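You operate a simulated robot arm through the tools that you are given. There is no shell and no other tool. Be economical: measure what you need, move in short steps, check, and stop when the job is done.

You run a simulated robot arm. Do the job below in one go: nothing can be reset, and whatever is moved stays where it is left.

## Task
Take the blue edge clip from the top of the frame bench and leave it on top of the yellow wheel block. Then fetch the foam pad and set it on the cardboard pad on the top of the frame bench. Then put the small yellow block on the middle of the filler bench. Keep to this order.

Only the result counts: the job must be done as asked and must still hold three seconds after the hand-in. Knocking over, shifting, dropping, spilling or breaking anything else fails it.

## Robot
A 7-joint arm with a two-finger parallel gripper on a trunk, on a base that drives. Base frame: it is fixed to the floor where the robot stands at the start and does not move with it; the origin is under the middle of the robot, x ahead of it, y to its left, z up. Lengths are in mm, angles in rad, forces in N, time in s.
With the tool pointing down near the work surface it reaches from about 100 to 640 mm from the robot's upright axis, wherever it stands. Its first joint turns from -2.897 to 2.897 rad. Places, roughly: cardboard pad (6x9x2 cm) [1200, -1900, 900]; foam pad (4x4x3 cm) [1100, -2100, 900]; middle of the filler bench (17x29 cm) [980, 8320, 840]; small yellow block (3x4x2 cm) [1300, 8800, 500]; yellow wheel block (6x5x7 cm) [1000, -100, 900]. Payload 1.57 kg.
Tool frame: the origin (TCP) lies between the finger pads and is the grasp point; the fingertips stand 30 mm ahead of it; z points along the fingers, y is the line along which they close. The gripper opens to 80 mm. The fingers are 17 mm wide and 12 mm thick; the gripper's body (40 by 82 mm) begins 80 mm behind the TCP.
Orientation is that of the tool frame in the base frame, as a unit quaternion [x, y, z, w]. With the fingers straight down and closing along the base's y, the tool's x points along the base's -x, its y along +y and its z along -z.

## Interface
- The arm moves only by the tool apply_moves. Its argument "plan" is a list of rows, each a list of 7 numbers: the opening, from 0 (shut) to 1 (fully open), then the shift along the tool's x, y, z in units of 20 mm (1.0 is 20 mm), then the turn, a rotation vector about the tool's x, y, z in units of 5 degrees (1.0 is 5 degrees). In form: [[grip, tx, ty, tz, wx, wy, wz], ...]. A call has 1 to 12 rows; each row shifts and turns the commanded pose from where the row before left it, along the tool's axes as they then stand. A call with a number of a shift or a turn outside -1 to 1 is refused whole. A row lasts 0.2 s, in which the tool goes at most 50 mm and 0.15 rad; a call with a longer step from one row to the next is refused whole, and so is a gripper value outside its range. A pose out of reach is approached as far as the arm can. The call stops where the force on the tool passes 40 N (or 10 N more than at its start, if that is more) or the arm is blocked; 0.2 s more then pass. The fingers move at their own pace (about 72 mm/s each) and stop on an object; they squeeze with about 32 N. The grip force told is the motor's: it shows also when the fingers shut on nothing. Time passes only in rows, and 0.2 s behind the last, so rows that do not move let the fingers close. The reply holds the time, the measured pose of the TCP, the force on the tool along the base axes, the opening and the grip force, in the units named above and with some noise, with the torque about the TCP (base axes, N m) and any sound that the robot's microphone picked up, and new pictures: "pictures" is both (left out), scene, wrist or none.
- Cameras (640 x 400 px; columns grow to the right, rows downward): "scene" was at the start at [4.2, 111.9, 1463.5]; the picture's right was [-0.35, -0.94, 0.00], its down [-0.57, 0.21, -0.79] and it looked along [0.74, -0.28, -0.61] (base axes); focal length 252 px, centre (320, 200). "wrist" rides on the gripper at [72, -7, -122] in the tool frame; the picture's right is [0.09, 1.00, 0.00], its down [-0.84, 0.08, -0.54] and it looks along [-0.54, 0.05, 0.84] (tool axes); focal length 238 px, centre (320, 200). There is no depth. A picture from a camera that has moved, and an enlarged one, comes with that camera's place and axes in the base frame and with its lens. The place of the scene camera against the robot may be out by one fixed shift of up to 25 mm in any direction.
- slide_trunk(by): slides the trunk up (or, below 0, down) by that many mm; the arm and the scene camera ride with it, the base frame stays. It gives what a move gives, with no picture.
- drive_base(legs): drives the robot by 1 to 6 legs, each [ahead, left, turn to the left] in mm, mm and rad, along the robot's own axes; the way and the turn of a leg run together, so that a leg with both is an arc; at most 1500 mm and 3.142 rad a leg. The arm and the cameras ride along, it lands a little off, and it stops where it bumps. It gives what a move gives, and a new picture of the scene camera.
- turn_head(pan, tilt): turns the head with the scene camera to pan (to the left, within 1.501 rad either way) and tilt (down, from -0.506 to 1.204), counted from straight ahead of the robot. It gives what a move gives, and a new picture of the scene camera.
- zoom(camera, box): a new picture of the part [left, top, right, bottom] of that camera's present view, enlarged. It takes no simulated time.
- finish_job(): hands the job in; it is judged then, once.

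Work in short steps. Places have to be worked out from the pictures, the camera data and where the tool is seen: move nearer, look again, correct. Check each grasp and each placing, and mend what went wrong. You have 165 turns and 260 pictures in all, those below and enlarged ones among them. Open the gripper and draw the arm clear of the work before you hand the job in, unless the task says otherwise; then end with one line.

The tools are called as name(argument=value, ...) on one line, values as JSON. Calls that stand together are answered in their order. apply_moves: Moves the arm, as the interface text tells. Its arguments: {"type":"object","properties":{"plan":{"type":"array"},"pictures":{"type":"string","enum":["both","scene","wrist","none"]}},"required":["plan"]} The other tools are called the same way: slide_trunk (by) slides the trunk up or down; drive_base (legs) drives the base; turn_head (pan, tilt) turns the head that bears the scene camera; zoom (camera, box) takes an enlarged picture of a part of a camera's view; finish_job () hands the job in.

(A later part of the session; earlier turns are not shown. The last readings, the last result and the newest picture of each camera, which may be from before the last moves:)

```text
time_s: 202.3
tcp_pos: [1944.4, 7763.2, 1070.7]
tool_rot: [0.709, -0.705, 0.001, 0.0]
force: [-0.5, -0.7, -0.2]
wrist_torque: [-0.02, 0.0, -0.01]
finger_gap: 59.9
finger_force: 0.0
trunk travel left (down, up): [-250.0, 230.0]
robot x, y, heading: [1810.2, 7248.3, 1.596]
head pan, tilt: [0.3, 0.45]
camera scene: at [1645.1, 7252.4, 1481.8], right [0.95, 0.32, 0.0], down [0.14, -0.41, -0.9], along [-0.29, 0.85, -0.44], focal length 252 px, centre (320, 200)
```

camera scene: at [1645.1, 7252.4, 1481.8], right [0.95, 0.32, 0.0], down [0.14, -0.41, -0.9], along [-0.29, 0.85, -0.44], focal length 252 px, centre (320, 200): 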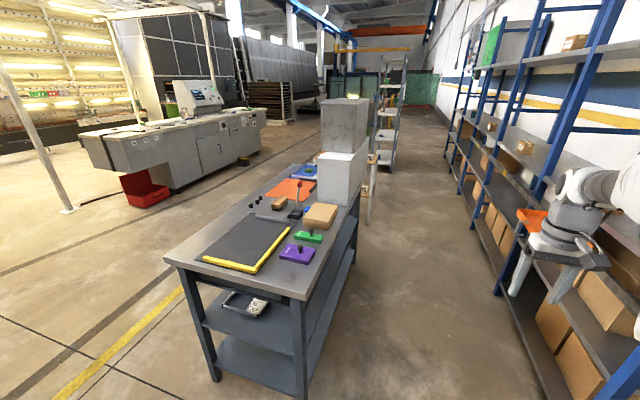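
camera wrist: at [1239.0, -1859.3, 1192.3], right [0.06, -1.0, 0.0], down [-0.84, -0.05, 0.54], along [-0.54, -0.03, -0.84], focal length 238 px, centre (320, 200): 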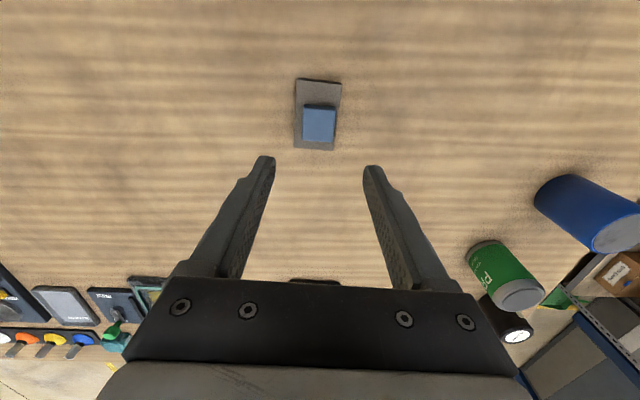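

The gap behind the bench (x≈1400 to 2500) is wide enough. In this open spot I'll turn to face -x and back off to x≈1980, then reconfigure the arm low and level before entering.

drive_base(legs=[[0, 0, 1.545], [-170, 0, 0]])

turn_head(pan=-1.0, tilt=0.45)

```text
time_s: 209.2
tcp_pos: [1459.6, 7386.0, 1070.8]
tool_rot: [1.0, 0.002, 0.0, 0.0]
force: [0.5, 0.0, -0.4]
wrist_torque: [0.0, -0.03, -0.01]
finger_gap: 59.8
finger_force: 0.1
trunk travel left (down, up): [-250.0, 230.0]
robot x, y, heading: [1980.2, 7249.7, -3.123]
head pan, tilt: [0.3, 0.45]
camera scene: at [1975.8, 7084.3, 1481.8], right [-0.31, 0.95, 0.0], down [0.41, 0.14, -0.9], along [-0.85, -0.28, -0.44], focal length 252 px, centre (320, 200)
```

scene: 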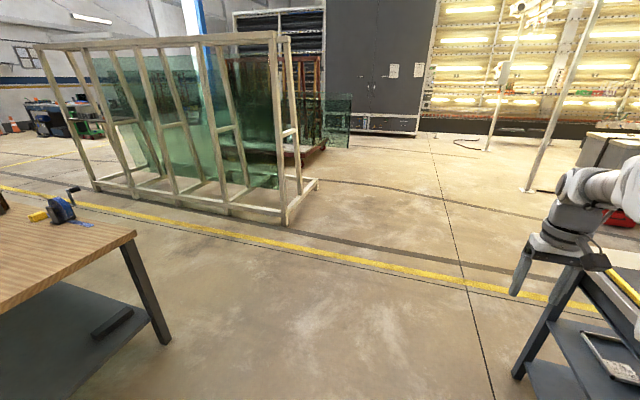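

```text
time_s: 210.7
tcp_pos: [1460.5, 7387.4, 1070.2]
tool_rot: [1.0, 0.002, 0.0, 0.0]
force: [0.6, 0.7, 0.6]
wrist_torque: [0.02, -0.01, -0.01]
finger_gap: 60.0
finger_force: 0.1
trunk travel left (down, up): [-250.0, 230.0]
robot x, y, heading: [1977.2, 7248.2, -3.121]
head pan, tilt: [-1.0, 0.45]
camera scene: at [2012.1, 7189.4, 1481.8], right [0.83, 0.56, 0.0], down [0.24, -0.36, -0.9], along [-0.5, 0.75, -0.44], focal length 252 px, centre (320, 200)
```

scene: 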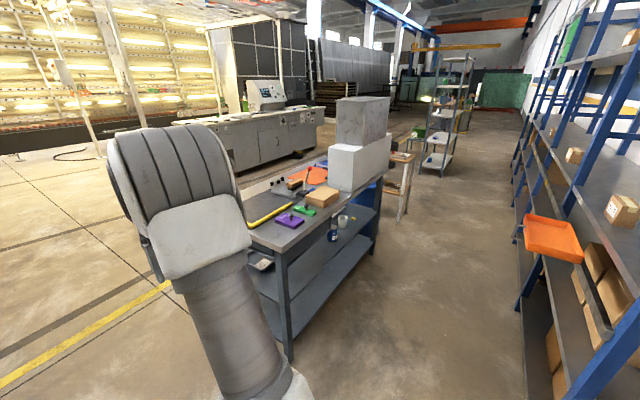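

zoom(camera="scene", box=[250, 160, 410, 260])

```text
4.00 times, centred on (330, 210) of scene
camera zoom: at [2012.1, 7189.4, 1481.8], right [0.83, 0.56, 0.0], down [0.24, -0.36, -0.9], along [-0.5, 0.75, -0.44], focal length 1008 px, centre (280, 160)
```

zoom: 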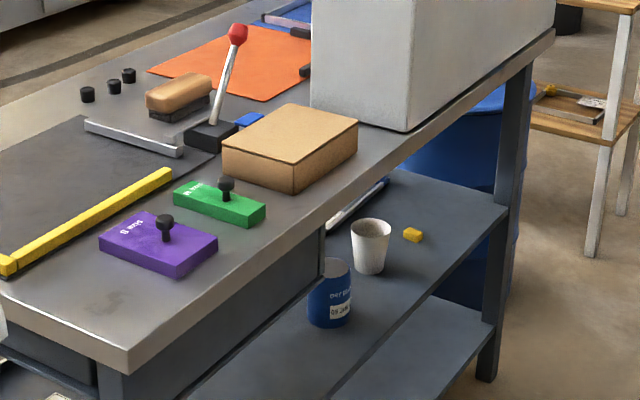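

The yellow block is on the upper shelf at about (1291,8733), beyond a paper cup. Its shelf is low (z≈490), so I'll lower the trunk here and tilt the tool to 40° from vertical toward -x.

slide_trunk(by=-250)

apply_moves(plan=[[0.75, 0, 0, 0.5, 0, -1, 0], [0.75, 0, 0, 0.5, 0, -1, 0], [0.75, 0, 0, 0.5, 0, -1, 0], [0.75, 0, 0, 0.5, 0, -1, 0], [0.75, 0, 0, 0.5, 0, -1, 0], [0.75, 0, 0, 0.5, 0, -1, 0], [0.75, 0, 0, 0.5, 0, -1, 0], [0.75, 0, 0, 0.5, 0, -1, 0]], pictures="both")

```text
time_s: 213.2
tcp_pos: [1460.1, 7385.9, 821.0]
tool_rot: [1.0, 0.002, 0.0, 0.0]
force: [0.0, 0.4, -1.2]
wrist_torque: [0.0, 0.01, 0.0]
finger_gap: 60.0
finger_force: 0.0
trunk travel left (down, up): [0.0, 480.0]
robot x, y, heading: [1977.8, 7250.0, -3.12]
head pan, tilt: [-1.0, 0.45]
```

```text
time_s: 215.0
tcp_pos: [1437.2, 7388.3, 743.6]
tool_rot: [0.94, 0.001, -0.342, -0.001]
force: [-0.3, -0.5, 0.2]
wrist_torque: [0.01, -0.04, -0.02]
finger_gap: 59.9
finger_force: 0.0
trunk travel left (down, up): [0.0, 480.0]
robot x, y, heading: [1977.9, 7247.4, -3.122]
head pan, tilt: [-1.0, 0.45]
camera scene: at [2012.1, 7189.3, 1231.9], right [0.83, 0.56, 0.0], down [0.24, -0.36, -0.9], along [-0.5, 0.75, -0.44], focal length 252 px, centre (320, 200)
camera wrist: at [1569.9, 7394.5, 792.6], right [0.07, -1.0, -0.06], down [-0.29, -0.08, 0.95], along [-0.95, -0.05, -0.3], focal length 238 px, centre (320, 200)
```

scene: 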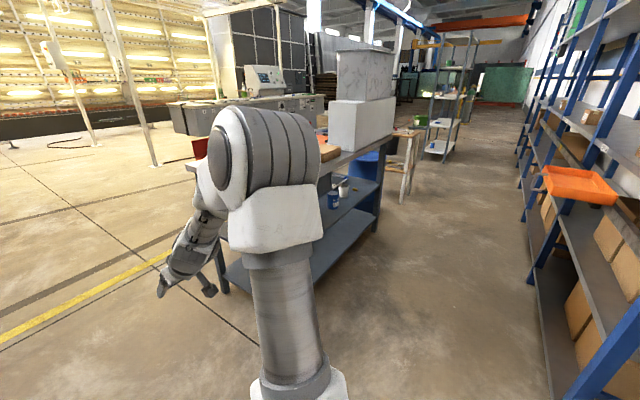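
wrist: 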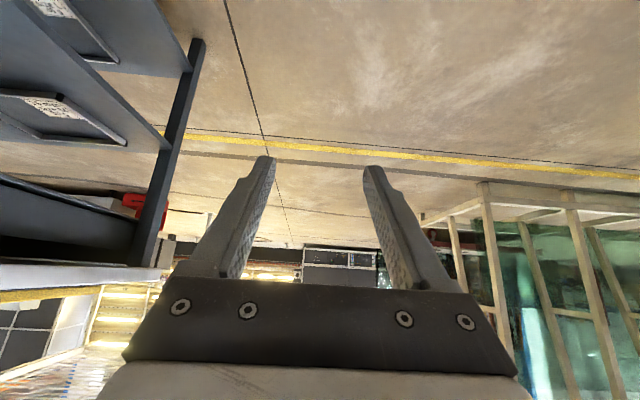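

Tilt works. I'll lower to z≈545 and retract about 80 mm to check reach before entering the aisle.

apply_moves(plan=[[0.75, 0.95, 0, 0.51, 0, 0, 0], [0.75, 0.95, 0, 0.51, 0, 0, 0], [0.75, 0.95, 0, 0.51, 0, 0, 0], [0.75, 0.95, 0, 0.51, 0, 0, 0], [0.75, 0.95, 0, 0.51, 0, 0, 0], [0.75, 0.95, 0, 0.51, 0, 0, 0], [0.75, 0.95, 0, 0.51, 0, 0, 0], [0.75, 0.95, 0, 0.51, 0, 0, 0], [0.75, 0.95, 0, 0.51, 0, 0, 0], [0.75, 0.95, 0, 0.51, 0, 0, 0]], pictures="scene")

zoom(camera="scene", box=[310, 130, 406, 190])

```text
time_s: 217.2
tcp_pos: [1517.9, 7388.2, 543.8]
tool_rot: [0.94, 0.001, -0.342, 0.001]
force: [-0.9, 0.2, -0.4]
wrist_torque: [-0.01, 0.01, 0.02]
finger_gap: 60.3
finger_force: 0.0
trunk travel left (down, up): [0.0, 480.0]
robot x, y, heading: [1979.9, 7248.8, -3.125]
head pan, tilt: [-1.0, 0.45]
camera scene: at [2012.2, 7189.4, 1231.9], right [0.83, 0.56, 0.0], down [0.24, -0.36, -0.9], along [-0.5, 0.75, -0.44], focal length 252 px, centre (320, 200)
```

scene: 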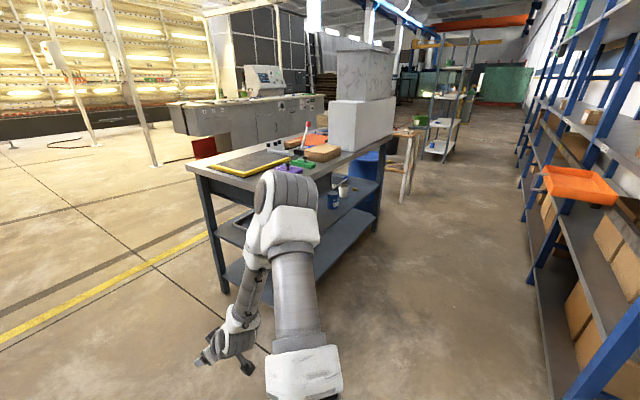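

```text
6.67 times, centred on (358, 160) of scene
camera zoom: at [2012.2, 7189.4, 1231.9], right [0.83, 0.56, 0.0], down [0.24, -0.36, -0.9], along [-0.5, 0.75, -0.44], focal length 1680 px, centre (67, 467)
```

zoom: 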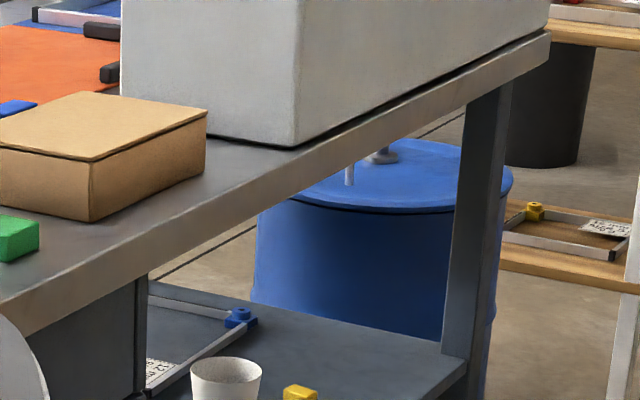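

Reach is good. I'll enter the aisle sideways in two stages, staying clear of the rack's protruding orange bin.

drive_base(legs=[[30, 0, -0.016], [0, -750, 0]])

turn_head(pan=-0.9, tilt=0.55)

turn_head(pan=-1.5, tilt=0.6)

```text
time_s: 223.7
tcp_pos: [1484.9, 8139.6, 544.7]
tool_rot: [0.94, -0.004, -0.342, -0.001]
force: [0.1, 0.6, 0.3]
wrist_torque: [-0.02, -0.02, -0.01]
finger_gap: 60.2
finger_force: 0.0
trunk travel left (down, up): [0.0, 480.0]
robot x, y, heading: [1941.8, 7995.6, -3.13]
head pan, tilt: [-1.0, 0.45]
camera scene: at [1977.4, 7935.4, 1231.8], right [0.84, 0.55, 0.0], down [0.24, -0.36, -0.9], along [-0.49, 0.75, -0.44], focal length 252 px, centre (320, 200)
```

scene: 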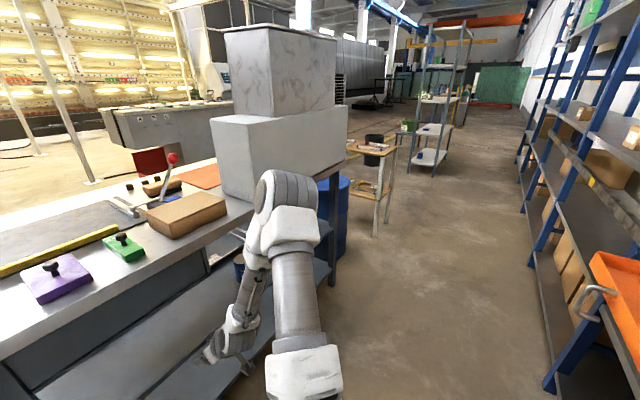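

```text
time_s: 224.4
tcp_pos: [1485.4, 8139.0, 543.9]
tool_rot: [0.94, -0.004, -0.342, -0.001]
force: [0.1, 0.1, 0.8]
wrist_torque: [0.02, -0.03, -0.03]
finger_gap: 60.1
finger_force: 0.1
trunk travel left (down, up): [0.0, 480.0]
robot x, y, heading: [1944.6, 7995.7, -3.135]
head pan, tilt: [-0.901, 0.55]
camera scene: at [1971.3, 7928.4, 1222.8], right [0.78, 0.63, 0.0], down [0.33, -0.41, -0.85], along [-0.53, 0.66, -0.52], focal length 252 px, centre (320, 200)
```

scene: 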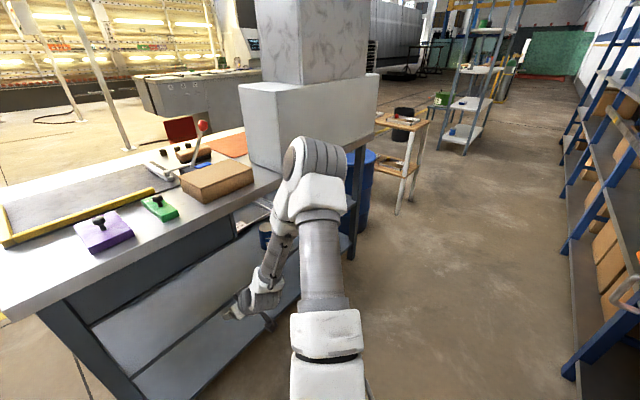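

```text
time_s: 225.4
tcp_pos: [1485.8, 8139.6, 543.6]
tool_rot: [0.94, -0.003, -0.342, 0.0]
force: [-0.3, 0.2, 0.0]
wrist_torque: [-0.01, 0.01, 0.01]
finger_gap: 60.0
finger_force: 0.0
trunk travel left (down, up): [0.0, 480.0]
robot x, y, heading: [1941.6, 7993.1, -3.134]
head pan, tilt: [-1.499, 0.6]
camera scene: at [2020.5, 7946.5, 1218.3], right [1.0, 0.08, 0.0], down [0.04, -0.56, -0.83], along [-0.07, 0.82, -0.56], focal length 252 px, centre (320, 200)
```

scene: 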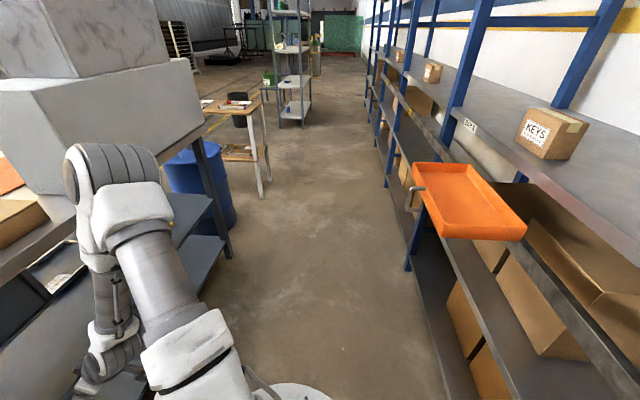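

Clearance to the orange bin is fine. I'll move 30 mm toward the bench and a further 560 mm along +y.

drive_base(legs=[[30, 0, 0], [0, -570, 0]])

turn_head(pan=-0.5, tilt=0.7)

apply_moves(plan=[[0.75, 0, 0, 0, 0, 0, 0]], pictures="wrist")

```text
time_s: 230.7
tcp_pos: [1450.2, 8713.6, 544.6]
tool_rot: [0.94, -0.002, -0.342, 0.0]
force: [0.1, -0.5, -0.3]
wrist_torque: [0.05, -0.02, -0.03]
finger_gap: 60.2
finger_force: 0.1
trunk travel left (down, up): [0.0, 480.0]
robot x, y, heading: [1908.6, 8571.5, -3.133]
head pan, tilt: [-1.499, 0.6]
camera scene: at [1985.2, 8521.4, 1218.3], right [1.0, 0.08, 0.0], down [0.05, -0.56, -0.83], along [-0.07, 0.82, -0.56], focal length 252 px, centre (320, 200)
```

scene: 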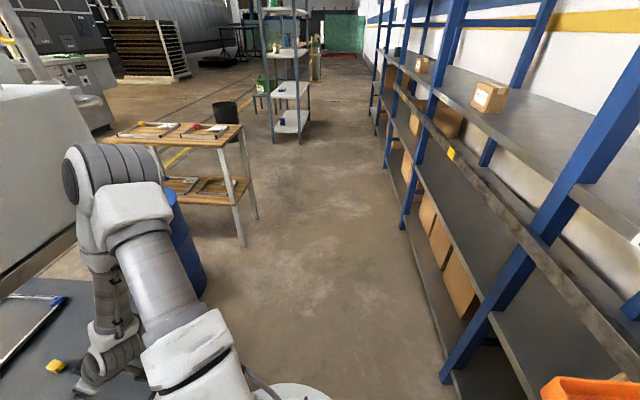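

```text
time_s: 232.0
tcp_pos: [1449.1, 8712.7, 544.4]
tool_rot: [0.94, -0.002, -0.342, -0.001]
force: [0.3, -0.1, -0.1]
wrist_torque: [-0.02, -0.01, 0.01]
finger_gap: 60.2
finger_force: 0.2
trunk travel left (down, up): [0.0, 480.0]
robot x, y, heading: [1907.8, 8565.3, -3.131]
head pan, tilt: [-0.499, 0.7]
camera scene: at [1917.4, 8473.3, 1209.7], right [0.47, 0.88, 0.0], down [0.57, -0.3, -0.77], along [-0.67, 0.36, -0.64], focal length 252 px, centre (320, 200)
```

scene: 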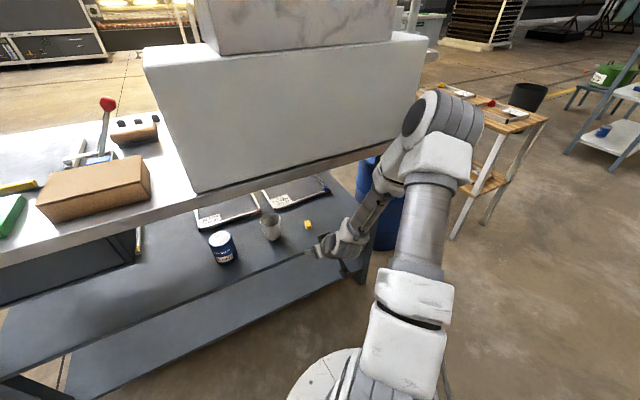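

```text
time_s: 232.4
tcp_pos: [1449.6, 8713.7, 545.3]
tool_rot: [0.94, -0.002, -0.342, -0.001]
force: [0.4, 0.1, -0.5]
wrist_torque: [0.03, -0.01, -0.03]
finger_gap: 59.7
finger_force: 0.0
trunk travel left (down, up): [0.0, 480.0]
robot x, y, heading: [1908.6, 8569.4, -3.126]
head pan, tilt: [-0.499, 0.7]
camera wrist: at [1583.8, 8719.4, 591.8], right [0.06, -1.0, -0.06], down [-0.29, -0.08, 0.95], along [-0.95, -0.04, -0.3], focal length 238 px, centre (320, 200)
```

wrist: 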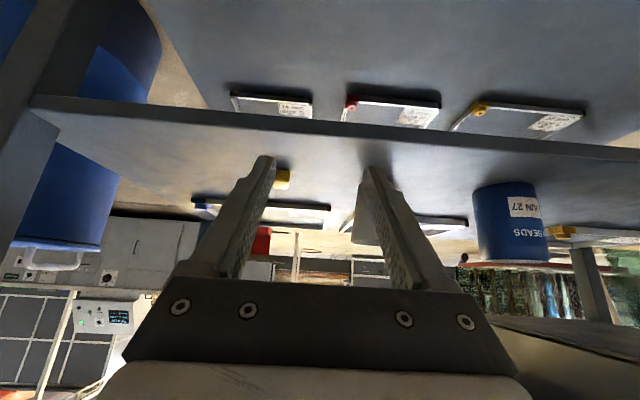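

zoom(camera="wrist", box=[250, 150, 346, 210])

zoom(camera="scene", box=[200, 180, 360, 280])

```text
6.67 times, centred on (298, 180) of wrist
camera zoom: at [1583.8, 8719.4, 591.8], right [0.06, -1.0, -0.06], down [-0.29, -0.08, 0.95], along [-0.95, -0.04, -0.3], focal length 1589 px, centre (467, 333)
```

zoom: 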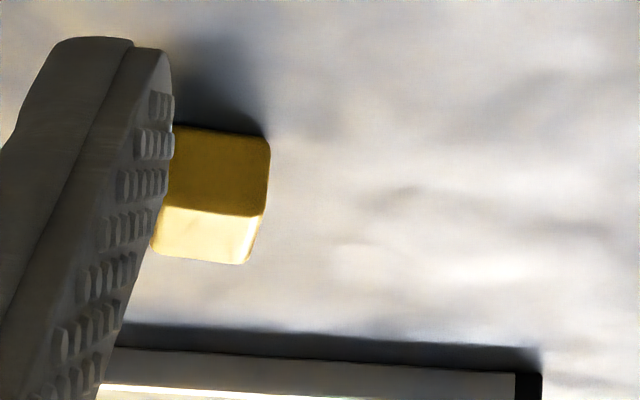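

```text
4.00 times, centred on (280, 230) of scene
camera zoom: at [1917.4, 8473.2, 1209.7], right [0.47, 0.88, 0.0], down [0.57, -0.3, -0.76], along [-0.68, 0.36, -0.64], focal length 1008 px, centre (480, 80)
```

zoom: 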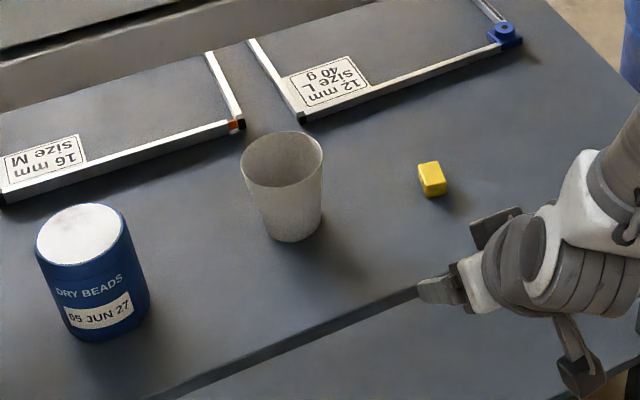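

The block is at about (1287,8760,475) and the shelf at z≈465. I'll centre the gripper laterally, open fully and look again.

apply_moves(plan=[[0.85, 0, -0.8, 0, 0, 0, 0], [0.85, 0, -0.8, 0, 0, 0, 0], [0.85, 0, -0.7, 0, 0, 0, 0], [0.85, 0, 0, 0, 0, 0, 0]], pictures="wrist")

zoom(camera="wrist", box=[272, 150, 368, 210])

```text
time_s: 233.4
tcp_pos: [1449.5, 8758.0, 543.9]
tool_rot: [0.94, -0.003, -0.342, -0.001]
force: [-0.1, -0.2, -0.9]
wrist_torque: [0.01, -0.01, -0.02]
finger_gap: 67.8
finger_force: 0.1
trunk travel left (down, up): [0.0, 480.0]
robot x, y, heading: [1906.0, 8568.1, -3.131]
head pan, tilt: [-0.499, 0.7]
camera wrist: at [1583.9, 8764.6, 592.1], right [0.06, -1.0, -0.06], down [-0.29, -0.08, 0.95], along [-0.95, -0.04, -0.3], focal length 238 px, centre (320, 200)
```

wrist: 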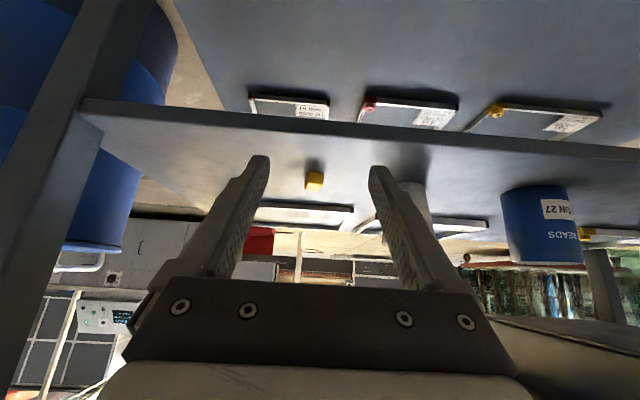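

```text
6.67 times, centred on (320, 180) of wrist
camera zoom: at [1583.9, 8764.6, 592.1], right [0.06, -1.0, -0.06], down [-0.29, -0.08, 0.95], along [-0.95, -0.04, -0.3], focal length 1589 px, centre (320, 333)
```

zoom: 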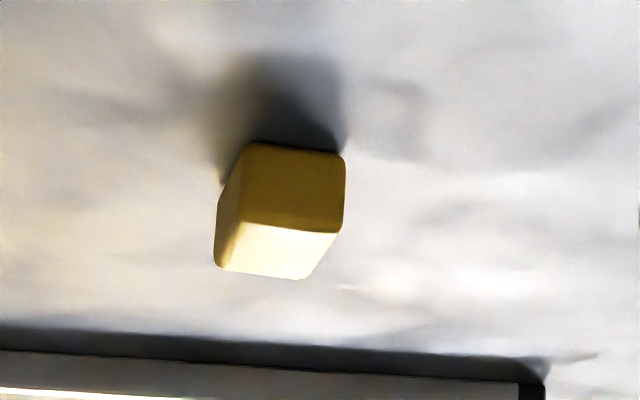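

Triangulation gives the block centre ≈(1275,8763,469), shelf ≈460, yaw ≈-11°. I'll drive 90 mm closer (fingertips stay well above), then yaw the tool to match.

drive_base(legs=[[90, 0, 0]])

apply_moves(plan=[[0.7, 0, 0, 0, 0.71, 0, 0.85], [0.7, 0, 0, 0, 0.71, 0, 0.85], [0.7, 0, 0, 0, 0, 0, 0]], pictures="wrist")

zoom(camera="wrist", box=[272, 130, 368, 190])

```text
time_s: 234.6
tcp_pos: [1360.4, 8757.2, 545.1]
tool_rot: [0.94, -0.003, -0.342, -0.001]
force: [0.4, 0.1, -0.4]
wrist_torque: [0.0, 0.04, 0.01]
finger_gap: 68.1
finger_force: 0.0
trunk travel left (down, up): [0.0, 480.0]
robot x, y, heading: [1818.6, 8568.7, -3.132]
head pan, tilt: [-0.499, 0.7]
camera scene: at [1828.1, 8472.4, 1209.7], right [0.47, 0.88, 0.0], down [0.57, -0.3, -0.76], along [-0.67, 0.36, -0.64], focal length 252 px, centre (320, 200)
```

scene: 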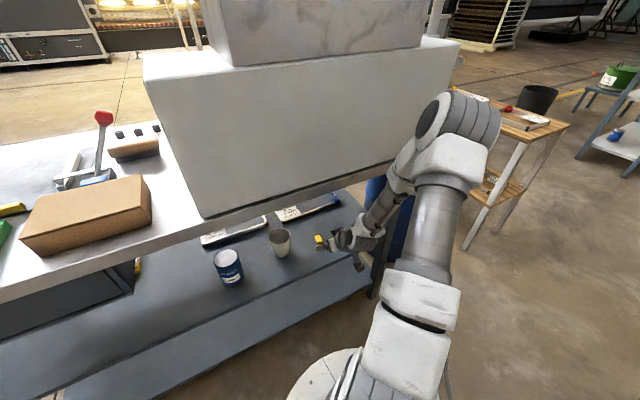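

```text
time_s: 235.4
tcp_pos: [1361.3, 8757.9, 544.6]
tool_rot: [0.935, -0.095, -0.34, -0.034]
force: [-0.2, -0.2, 0.3]
wrist_torque: [0.0, 0.01, 0.03]
finger_gap: 56.1
finger_force: 0.0
trunk travel left (down, up): [0.0, 480.0]
robot x, y, heading: [1819.4, 8571.0, -3.134]
head pan, tilt: [-0.499, 0.7]
camera wrist: at [1493.8, 8738.7, 591.9], right [-0.13, -0.99, -0.06], down [-0.3, -0.02, 0.95], along [-0.94, 0.14, -0.3], focal length 238 px, centre (320, 200)
```

wrist: 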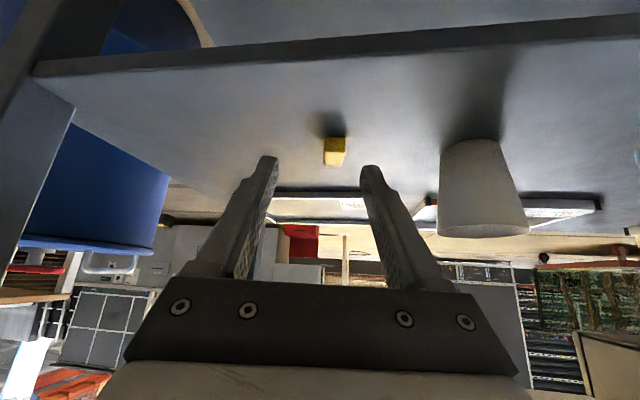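

```text
6.67 times, centred on (320, 160) of wrist
camera zoom: at [1493.8, 8738.7, 591.9], right [-0.13, -0.99, -0.06], down [-0.3, -0.02, 0.95], along [-0.94, 0.14, -0.3], focal length 1589 px, centre (320, 467)
```

zoom: 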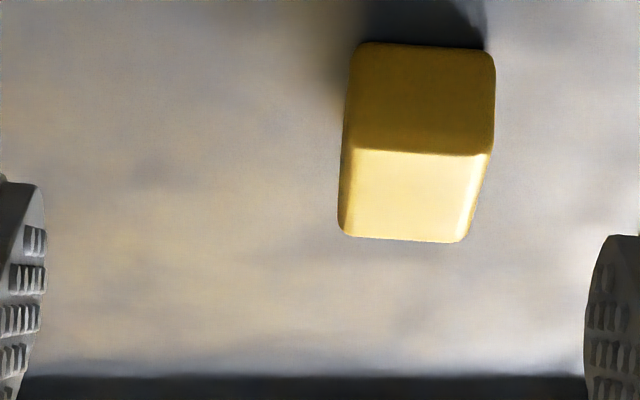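

The block is measured at (1272,8760,468), about 20×30×17 mm, aligned with the tool. I'll move to a standoff 50 mm back along the approach line.

apply_moves(plan=[[0.6, -0.37, 0.25, 0.62, 0, 0, 0], [0.6, -0.37, 0.25, 0.62, 0, 0, 0], [0.6, -0.37, 0.25, 0.62, 0, 0, 0], [0.6, 0, 0, 0, 0, 0, 0]], pictures="wrist")

zoom(camera="wrist", box=[240, 100, 400, 200])

zoom(camera="scene", box=[280, 200, 400, 275])

```text
time_s: 236.4
tcp_pos: [1316.8, 8752.7, 530.8]
tool_rot: [0.935, -0.093, -0.341, -0.033]
force: [0.0, 0.8, -0.1]
wrist_torque: [0.03, -0.01, -0.01]
finger_gap: 47.7
finger_force: 0.1
trunk travel left (down, up): [0.0, 480.0]
robot x, y, heading: [1821.2, 8570.3, -3.13]
head pan, tilt: [-0.499, 0.7]
camera wrist: at [1449.5, 8732.7, 577.6], right [-0.13, -0.99, -0.06], down [-0.3, -0.02, 0.95], along [-0.94, 0.14, -0.3], focal length 238 px, centre (320, 200)
```

wrist: 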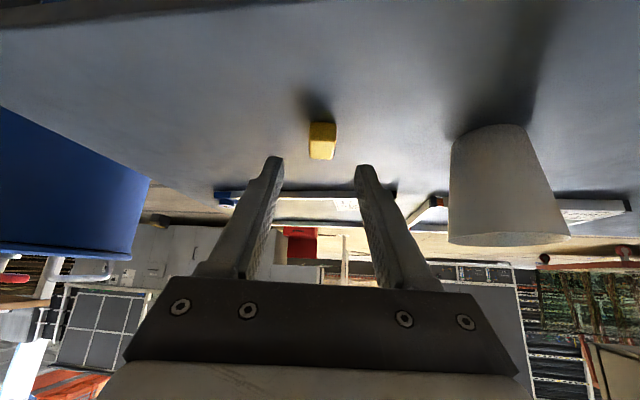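

```text
4.00 times, centred on (320, 150) of wrist
camera zoom: at [1449.5, 8732.7, 577.6], right [-0.13, -0.99, -0.06], down [-0.3, -0.02, 0.95], along [-0.94, 0.14, -0.3], focal length 953 px, centre (320, 400)
```

zoom: 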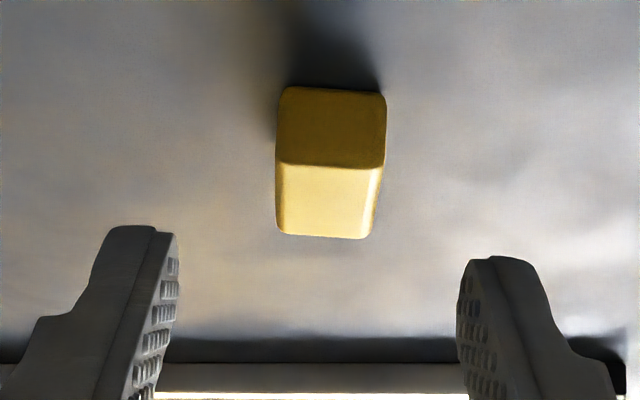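

```text
5.33 times, centred on (340, 238) of scene
camera zoom: at [1828.1, 8472.4, 1209.7], right [0.47, 0.88, 0.0], down [0.57, -0.3, -0.76], along [-0.67, 0.36, -0.64], focal length 1344 px, centre (213, 0)
```

zoom: 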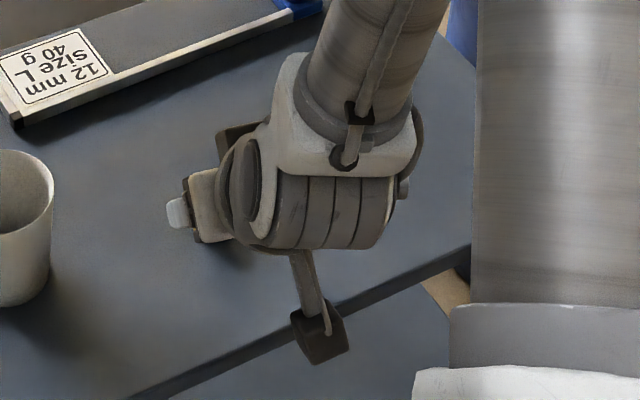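

Aligned. Advancing 48 mm along the tool axis.

apply_moves(plan=[[0.6, 0, 0.1, 0.5, 0, 0, 0], [0.6, 0, 0, 0.5, 0, 0, 0], [0.6, 0, 0, 0.5, 0, 0, 0], [0.6, 0, 0, 0.5, 0, 0, 0], [0.6, 0, 0, 0.3, 0, 0, 0], [0.6, 0, 0, 0, 0, 0, 0]], pictures="wrist")

zoom(camera="wrist", box=[240, 100, 400, 200])

```text
time_s: 237.8
tcp_pos: [1287.1, 8754.6, 495.1]
tool_rot: [0.935, -0.093, -0.34, -0.034]
force: [0.8, -1.2, 0.1]
wrist_torque: [-0.02, 0.0, 0.01]
finger_gap: 48.0
finger_force: 0.0
trunk travel left (down, up): [0.0, 480.0]
robot x, y, heading: [1819.4, 8568.2, -3.135]
head pan, tilt: [-0.499, 0.7]
camera wrist: at [1421.2, 8736.0, 542.7], right [-0.13, -0.99, -0.06], down [-0.3, -0.02, 0.95], along [-0.94, 0.14, -0.3], focal length 238 px, centre (320, 200)
```

wrist: 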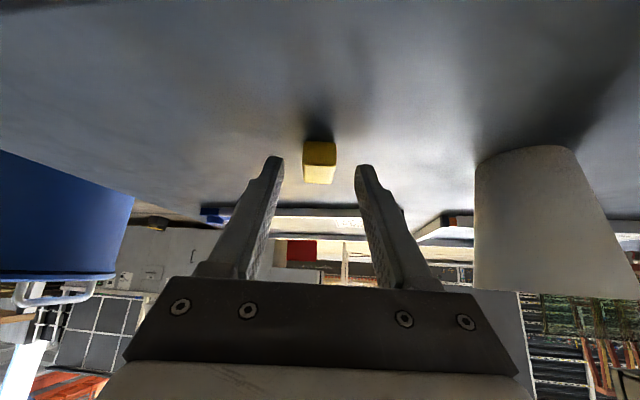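

```text
4.00 times, centred on (320, 150) of wrist
camera zoom: at [1421.2, 8736.0, 542.7], right [-0.13, -0.99, -0.06], down [-0.3, -0.02, 0.95], along [-0.94, 0.14, -0.3], focal length 953 px, centre (320, 400)
```

zoom: 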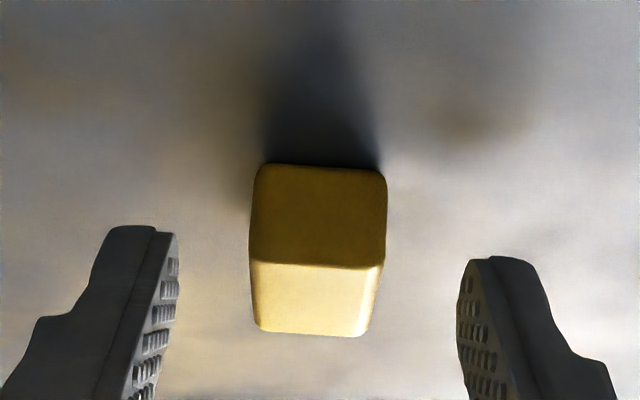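

The block is centred between the fingers at tip level. I'll advance 5 mm more and close.

apply_moves(plan=[[0.6, 0, 0, 0.15, 0, 0, 0], [0.6, 0, 0, 0.1, 0, 0, 0], [0.3, 0, 0, 0, 0, 0, 0], [0, 0, 0, 0, 0, 0, 0], [0, 0, 0, 0, 0, 0, 0]], pictures="wrist")

zoom(camera="wrist", box=[240, 100, 400, 200])

```text
time_s: 239.0
tcp_pos: [1285.6, 8755.4, 491.7]
tool_rot: [0.935, -0.094, -0.34, -0.034]
force: [-1.0, -0.5, 1.6]
wrist_torque: [0.01, 0.01, 0.0]
finger_gap: 20.3
finger_force: 31.8
trunk travel left (down, up): [0.0, 480.0]
robot x, y, heading: [1819.3, 8574.9, -3.132]
head pan, tilt: [-0.499, 0.7]
camera wrist: at [1417.6, 8736.5, 539.0], right [-0.13, -0.99, -0.06], down [-0.3, -0.02, 0.95], along [-0.94, 0.14, -0.3], focal length 238 px, centre (320, 200)
```

wrist: 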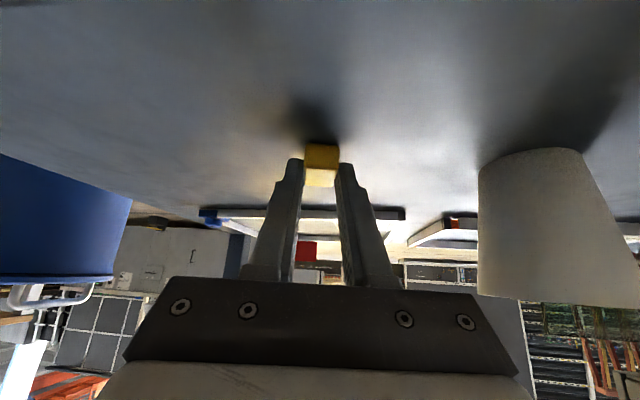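

```text
4.00 times, centred on (320, 150) of wrist
camera zoom: at [1417.6, 8736.5, 539.0], right [-0.13, -0.99, -0.06], down [-0.3, -0.02, 0.95], along [-0.94, 0.14, -0.3], focal length 953 px, centre (320, 400)
```

zoom: 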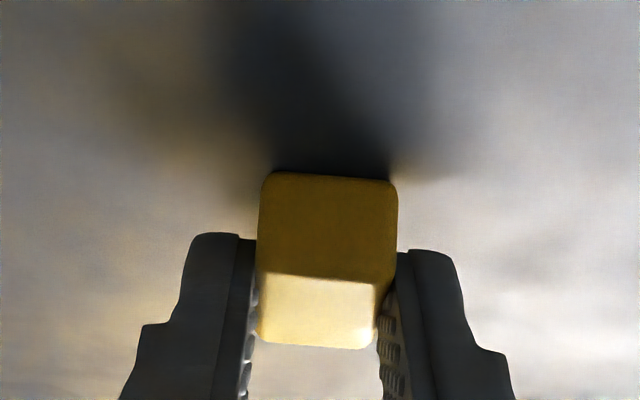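

The block is gripped (gap 20.3 mm). I'll lift 36 mm and check before backing out.

apply_moves(plan=[[0, -0.2, 0, -0.23, 0, 0, 0], [0, -0.32, 0, -0.38, 0, 0, 0], [0, -0.32, 0, -0.38, 0, 0, 0], [0, -0.32, 0, -0.38, 0, 0, 0], [0, 0, 0, 0, 0, 0, 0]], pictures="wrist")

```text
time_s: 240.2
tcp_pos: [1285.3, 8755.0, 526.6]
tool_rot: [0.935, -0.095, -0.341, -0.034]
force: [0.5, -0.7, -0.7]
wrist_torque: [0.0, 0.02, 0.03]
finger_gap: 19.9
finger_force: 32.1
trunk travel left (down, up): [0.0, 480.0]
robot x, y, heading: [1816.8, 8568.4, -3.132]
head pan, tilt: [-0.499, 0.7]
camera wrist: at [1418.0, 8736.1, 574.5], right [-0.13, -0.99, -0.06], down [-0.3, -0.02, 0.95], along [-0.94, 0.14, -0.3], focal length 238 px, centre (320, 200)
```

wrist: 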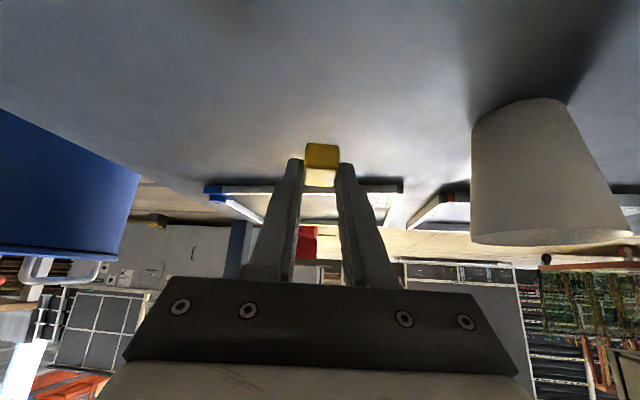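

Held securely. I'll back out 130 mm, then retreat along -y to the open area.

drive_base(legs=[[-130, 0, 0], [0, 700, 0], [0, 620, 0]])

apply_moves(plan=[[0, 0, 0, 0, 0, 0, 0]], pictures="wrist")

```text
time_s: 251.6
tcp_pos: [1434.8, 7452.2, 527.1]
tool_rot: [0.935, -0.092, -0.341, -0.034]
force: [0.3, -0.8, -0.2]
wrist_torque: [0.01, 0.02, 0.01]
finger_gap: 20.4
finger_force: 32.3
trunk travel left (down, up): [0.0, 480.0]
robot x, y, heading: [1970.2, 7270.4, -3.126]
head pan, tilt: [-0.499, 0.7]
camera scene: at [1979.3, 7171.4, 1209.7], right [0.47, 0.88, 0.0], down [0.57, -0.3, -0.76], along [-0.68, 0.36, -0.64], focal length 252 px, centre (320, 200)
```

scene: 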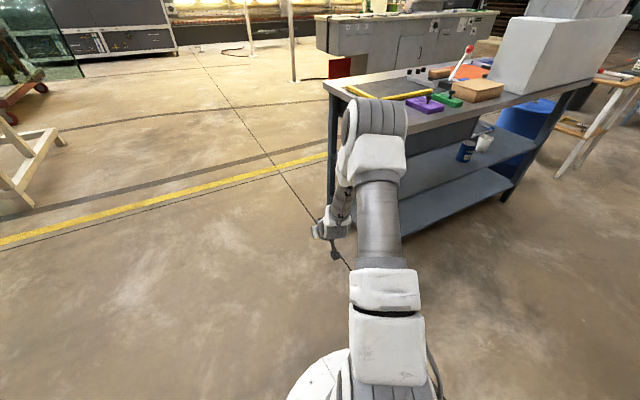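

```text
time_s: 252.0
tcp_pos: [1434.9, 7452.0, 528.8]
tool_rot: [0.935, -0.093, -0.34, -0.033]
force: [-0.1, 0.0, 0.5]
wrist_torque: [0.0, -0.01, 0.0]
finger_gap: 20.2
finger_force: 31.8
trunk travel left (down, up): [0.0, 480.0]
robot x, y, heading: [1972.1, 7266.1, -3.132]
head pan, tilt: [-0.499, 0.7]
camera wrist: at [1568.2, 7433.7, 574.4], right [-0.13, -0.99, -0.06], down [-0.3, -0.02, 0.95], along [-0.94, 0.14, -0.3], focal length 238 px, centre (320, 200)
```

wrist: 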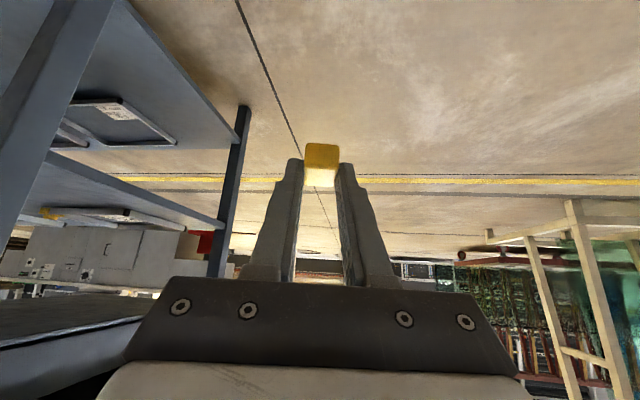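

Block still held. I'll raise the trunk 400 mm, then drive round to the front of the filler bench and turn to face +x.

slide_trunk(by=400)

drive_base(legs=[[1000, 0, 0], [650, 0, 0], [0, 0, -1.57], [0, 0, -1.57]])

```text
time_s: 255.8
tcp_pos: [1436.1, 7452.6, 926.2]
tool_rot: [0.935, -0.092, -0.341, -0.032]
force: [-0.5, -0.1, -0.5]
wrist_torque: [0.02, 0.02, -0.01]
finger_gap: 20.3
finger_force: 32.3
trunk travel left (down, up): [-400.0, 80.0]
robot x, y, heading: [1973.0, 7270.0, -3.126]
head pan, tilt: [-0.499, 0.7]
```

```text
time_s: 277.3
tcp_pos: [838.1, 7073.6, 927.9]
tool_rot: [0.095, 0.935, -0.034, 0.34]
force: [-0.8, 0.6, 0.4]
wrist_torque: [-0.03, -0.01, 0.02]
finger_gap: 20.1
finger_force: 31.6
trunk travel left (down, up): [-400.0, 80.0]
robot x, y, heading: [304.8, 7263.7, 0.006]
head pan, tilt: [-0.499, 0.7]
camera scene: at [302.2, 7362.4, 1609.7], right [-0.47, -0.88, 0.0], down [-0.57, 0.31, -0.76], along [0.67, -0.36, -0.64], focal length 252 px, centre (320, 200)
```

scene: 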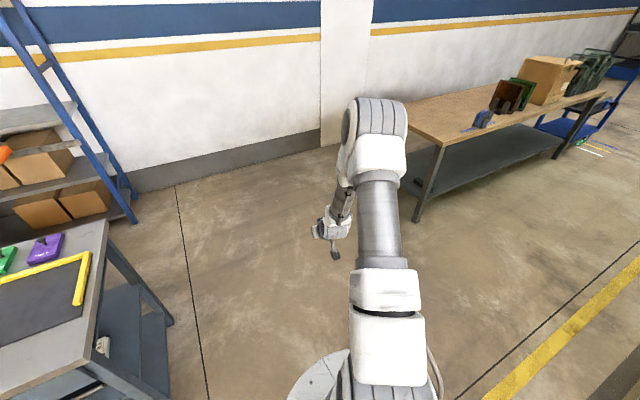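

Now I'll drive left (+y) along the bench front and look at the bench middle.

drive_base(legs=[[0, 1180, 0]])

turn_head(pan=-0.3, tilt=0.75)

apply_moves(plan=[[0, 0, 0, 0, 0, 0, 0]], pictures="wrist")

```text
time_s: 286.5
tcp_pos: [835.5, 8271.2, 927.5]
tool_rot: [0.099, 0.935, -0.035, 0.34]
force: [-0.6, 0.4, -0.6]
wrist_torque: [-0.01, -0.03, -0.01]
finger_gap: 20.3
finger_force: 31.8
trunk travel left (down, up): [-400.0, 80.0]
robot x, y, heading: [302.7, 8464.1, -0.003]
head pan, tilt: [-0.499, 0.7]
camera scene: at [300.4, 8564.8, 1609.7], right [-0.48, -0.88, 0.0], down [-0.57, 0.31, -0.76], along [0.67, -0.37, -0.64], focal length 252 px, centre (320, 200)
```

scene: 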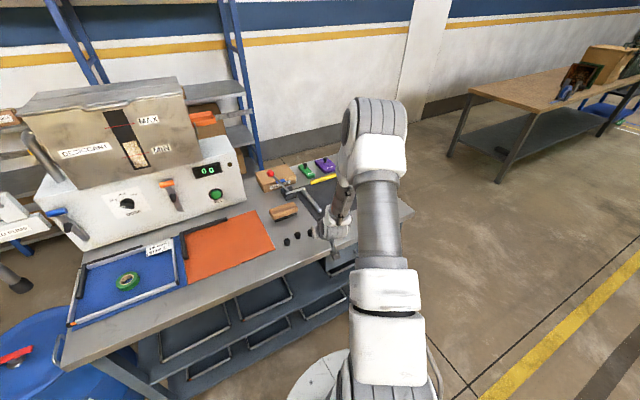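

```text
time_s: 287.3
tcp_pos: [833.8, 8272.6, 926.2]
tool_rot: [0.099, 0.935, -0.036, 0.34]
force: [-0.3, 1.0, 0.3]
wrist_torque: [0.01, 0.01, 0.02]
finger_gap: 20.4
finger_force: 32.4
trunk travel left (down, up): [-400.0, 80.0]
robot x, y, heading: [300.4, 8466.7, -0.0]
head pan, tilt: [-0.3, 0.75]
camera scene: at [305.0, 8580.8, 1605.4], right [-0.3, -0.95, 0.0], down [-0.65, 0.2, -0.73], along [0.7, -0.22, -0.68], focal length 252 px, centre (320, 200)
```

scene: 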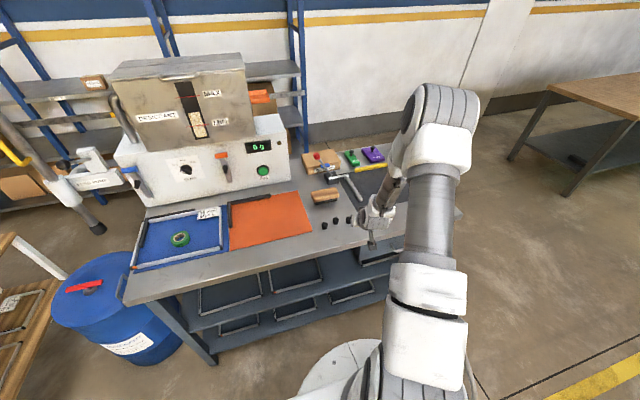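

```text
time_s: 287.7
tcp_pos: [834.4, 8271.6, 926.1]
tool_rot: [0.098, 0.935, -0.035, 0.34]
force: [0.3, 0.3, -0.2]
wrist_torque: [0.03, 0.0, -0.01]
finger_gap: 20.3
finger_force: 32.2
trunk travel left (down, up): [-400.0, 80.0]
robot x, y, heading: [304.0, 8464.7, -0.003]
head pan, tilt: [-0.3, 0.75]
camera wrist: at [703.4, 8293.6, 974.4], right [0.14, 0.99, -0.06], down [0.3, 0.01, 0.95], along [0.94, -0.15, -0.3], focal length 238 px, centre (320, 200)
```

wrist: 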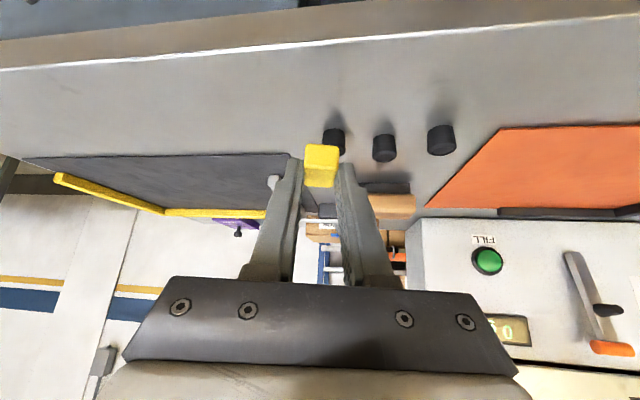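

zoom(camera="scene", box=[280, 140, 420, 250])

zoom(camera="wrist", box=[280, 110, 480, 235])

```text
3.64 times, centred on (350, 195) of scene
camera zoom: at [305.0, 8580.9, 1605.4], right [-0.3, -0.95, 0.0], down [-0.65, 0.2, -0.73], along [0.7, -0.22, -0.68], focal length 916 px, centre (211, 218)
```

zoom: 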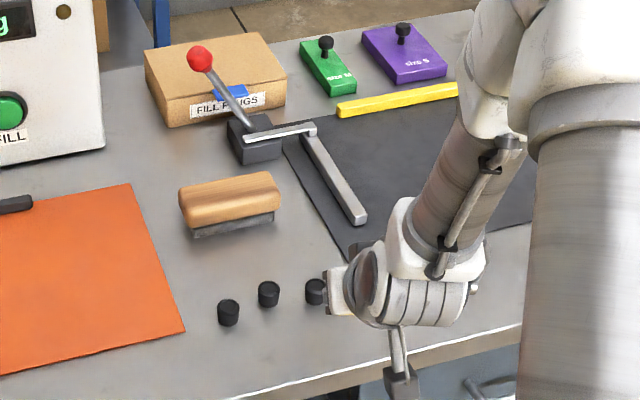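

```text
3.20 times, centred on (380, 172) of wrist
camera zoom: at [703.4, 8293.6, 974.4], right [0.14, 0.99, -0.06], down [0.3, 0.01, 0.95], along [0.94, -0.15, -0.3], focal length 763 px, centre (128, 288)
```

zoom: 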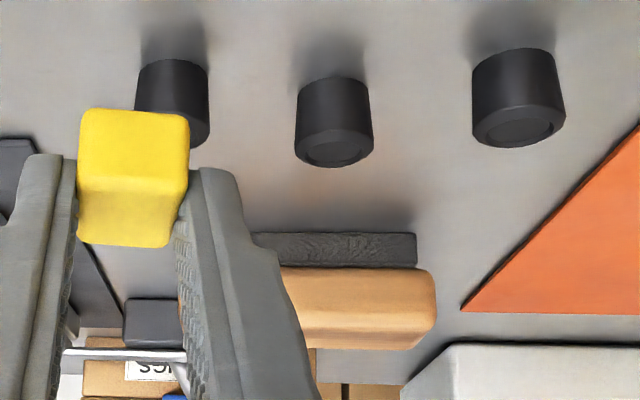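

The free spot is between the knobs (x≈910–933) and the brush (x≈1040), right at the target (980,8320). I'll drive 100 mm closer and 50 mm left, with the block about 30 mm above the knobs.

drive_base(legs=[[100, 50, 0]])

apply_moves(plan=[[0, 0, 0, 0, 0, 0, 0]], pictures="wrist")

```text
time_s: 289.0
tcp_pos: [932.6, 8321.6, 926.8]
tool_rot: [0.101, 0.934, -0.037, 0.34]
force: [-0.1, 0.4, -0.1]
wrist_torque: [-0.01, 0.0, 0.0]
finger_gap: 20.4
finger_force: 31.9
trunk travel left (down, up): [-400.0, 80.0]
robot x, y, heading: [401.7, 8510.3, -0.002]
head pan, tilt: [-0.3, 0.75]
camera scene: at [403.5, 8631.2, 1605.4], right [-0.3, -0.95, 0.0], down [-0.65, 0.2, -0.73], along [0.7, -0.22, -0.68], focal length 252 px, centre (320, 200)
```

scene: 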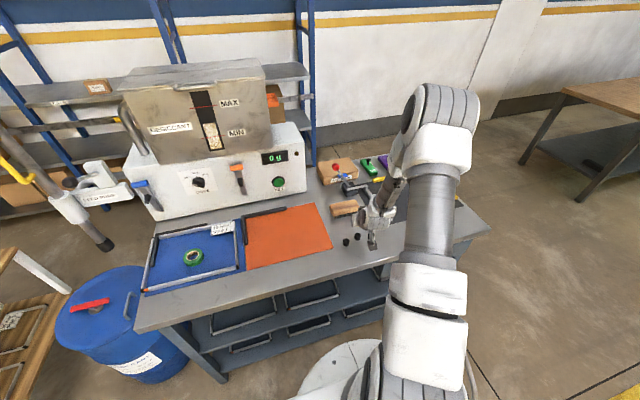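

```text
time_s: 289.4
tcp_pos: [932.6, 8320.6, 926.9]
tool_rot: [0.1, 0.934, -0.035, 0.34]
force: [0.0, 0.1, -0.1]
wrist_torque: [0.0, 0.0, 0.02]
finger_gap: 20.5
finger_force: 31.8
trunk travel left (down, up): [-400.0, 80.0]
robot x, y, heading: [403.7, 8514.3, -0.001]
head pan, tilt: [-0.3, 0.75]
camera wrist: at [801.4, 8343.3, 974.4], right [0.14, 0.99, -0.06], down [0.3, 0.01, 0.95], along [0.94, -0.15, -0.3], focal length 238 px, centre (320, 200)
```

wrist: 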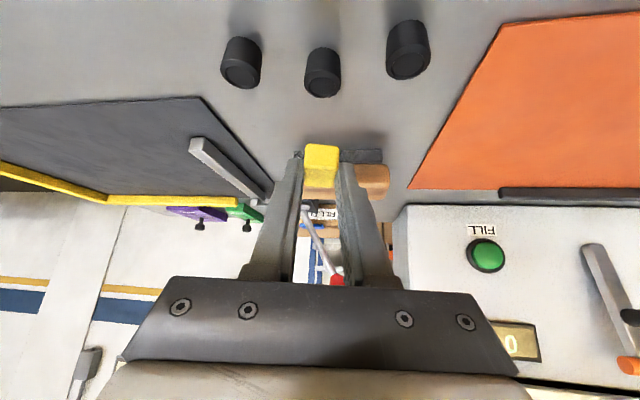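

Bench top is at about z 833. I'll move the block 34 mm forward and 20 mm down.

apply_moves(plan=[[0, -0.205, 0.153, 0.607, 0, 0, 0], [0, -0.205, 0.153, 0.607, 0, 0, 0], [0, -0.205, 0.153, 0.607, 0, 0, 0], [0, 0, 0, 0, 0, 0, 0]], pictures="wrist")

zoom(camera="scene", box=[310, 170, 430, 260])

```text
time_s: 290.4
tcp_pos: [966.7, 8323.2, 907.5]
tool_rot: [0.1, 0.935, -0.036, 0.34]
force: [-0.2, -0.7, 1.0]
wrist_torque: [-0.04, 0.02, 0.04]
finger_gap: 20.7
finger_force: 32.1
trunk travel left (down, up): [-400.0, 80.0]
robot x, y, heading: [402.8, 8512.4, -0.006]
head pan, tilt: [-0.3, 0.75]
camera wrist: at [835.7, 8345.4, 954.0], right [0.14, 0.99, -0.06], down [0.3, 0.01, 0.95], along [0.94, -0.15, -0.3], focal length 238 px, centre (320, 200)
```

wrist: 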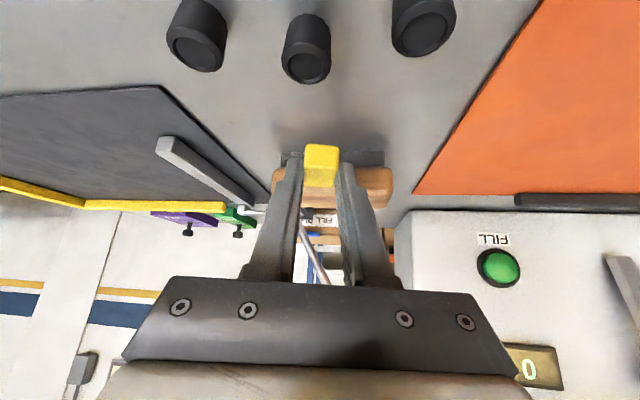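

```text
4.44 times, centred on (370, 215) of scene
camera zoom: at [403.5, 8631.1, 1605.4], right [-0.3, -0.95, 0.0], down [-0.65, 0.2, -0.73], along [0.7, -0.22, -0.68], focal length 1120 px, centre (98, 133)
```

zoom: 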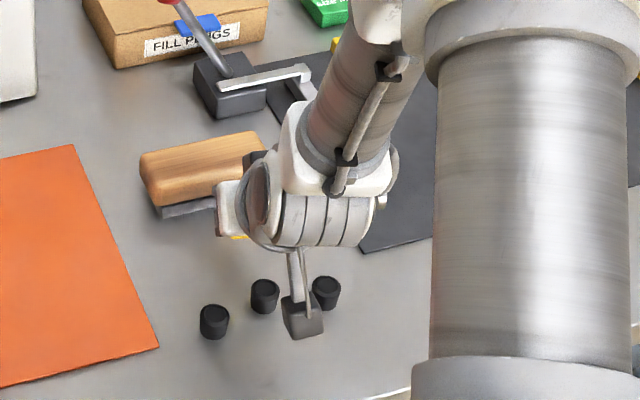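

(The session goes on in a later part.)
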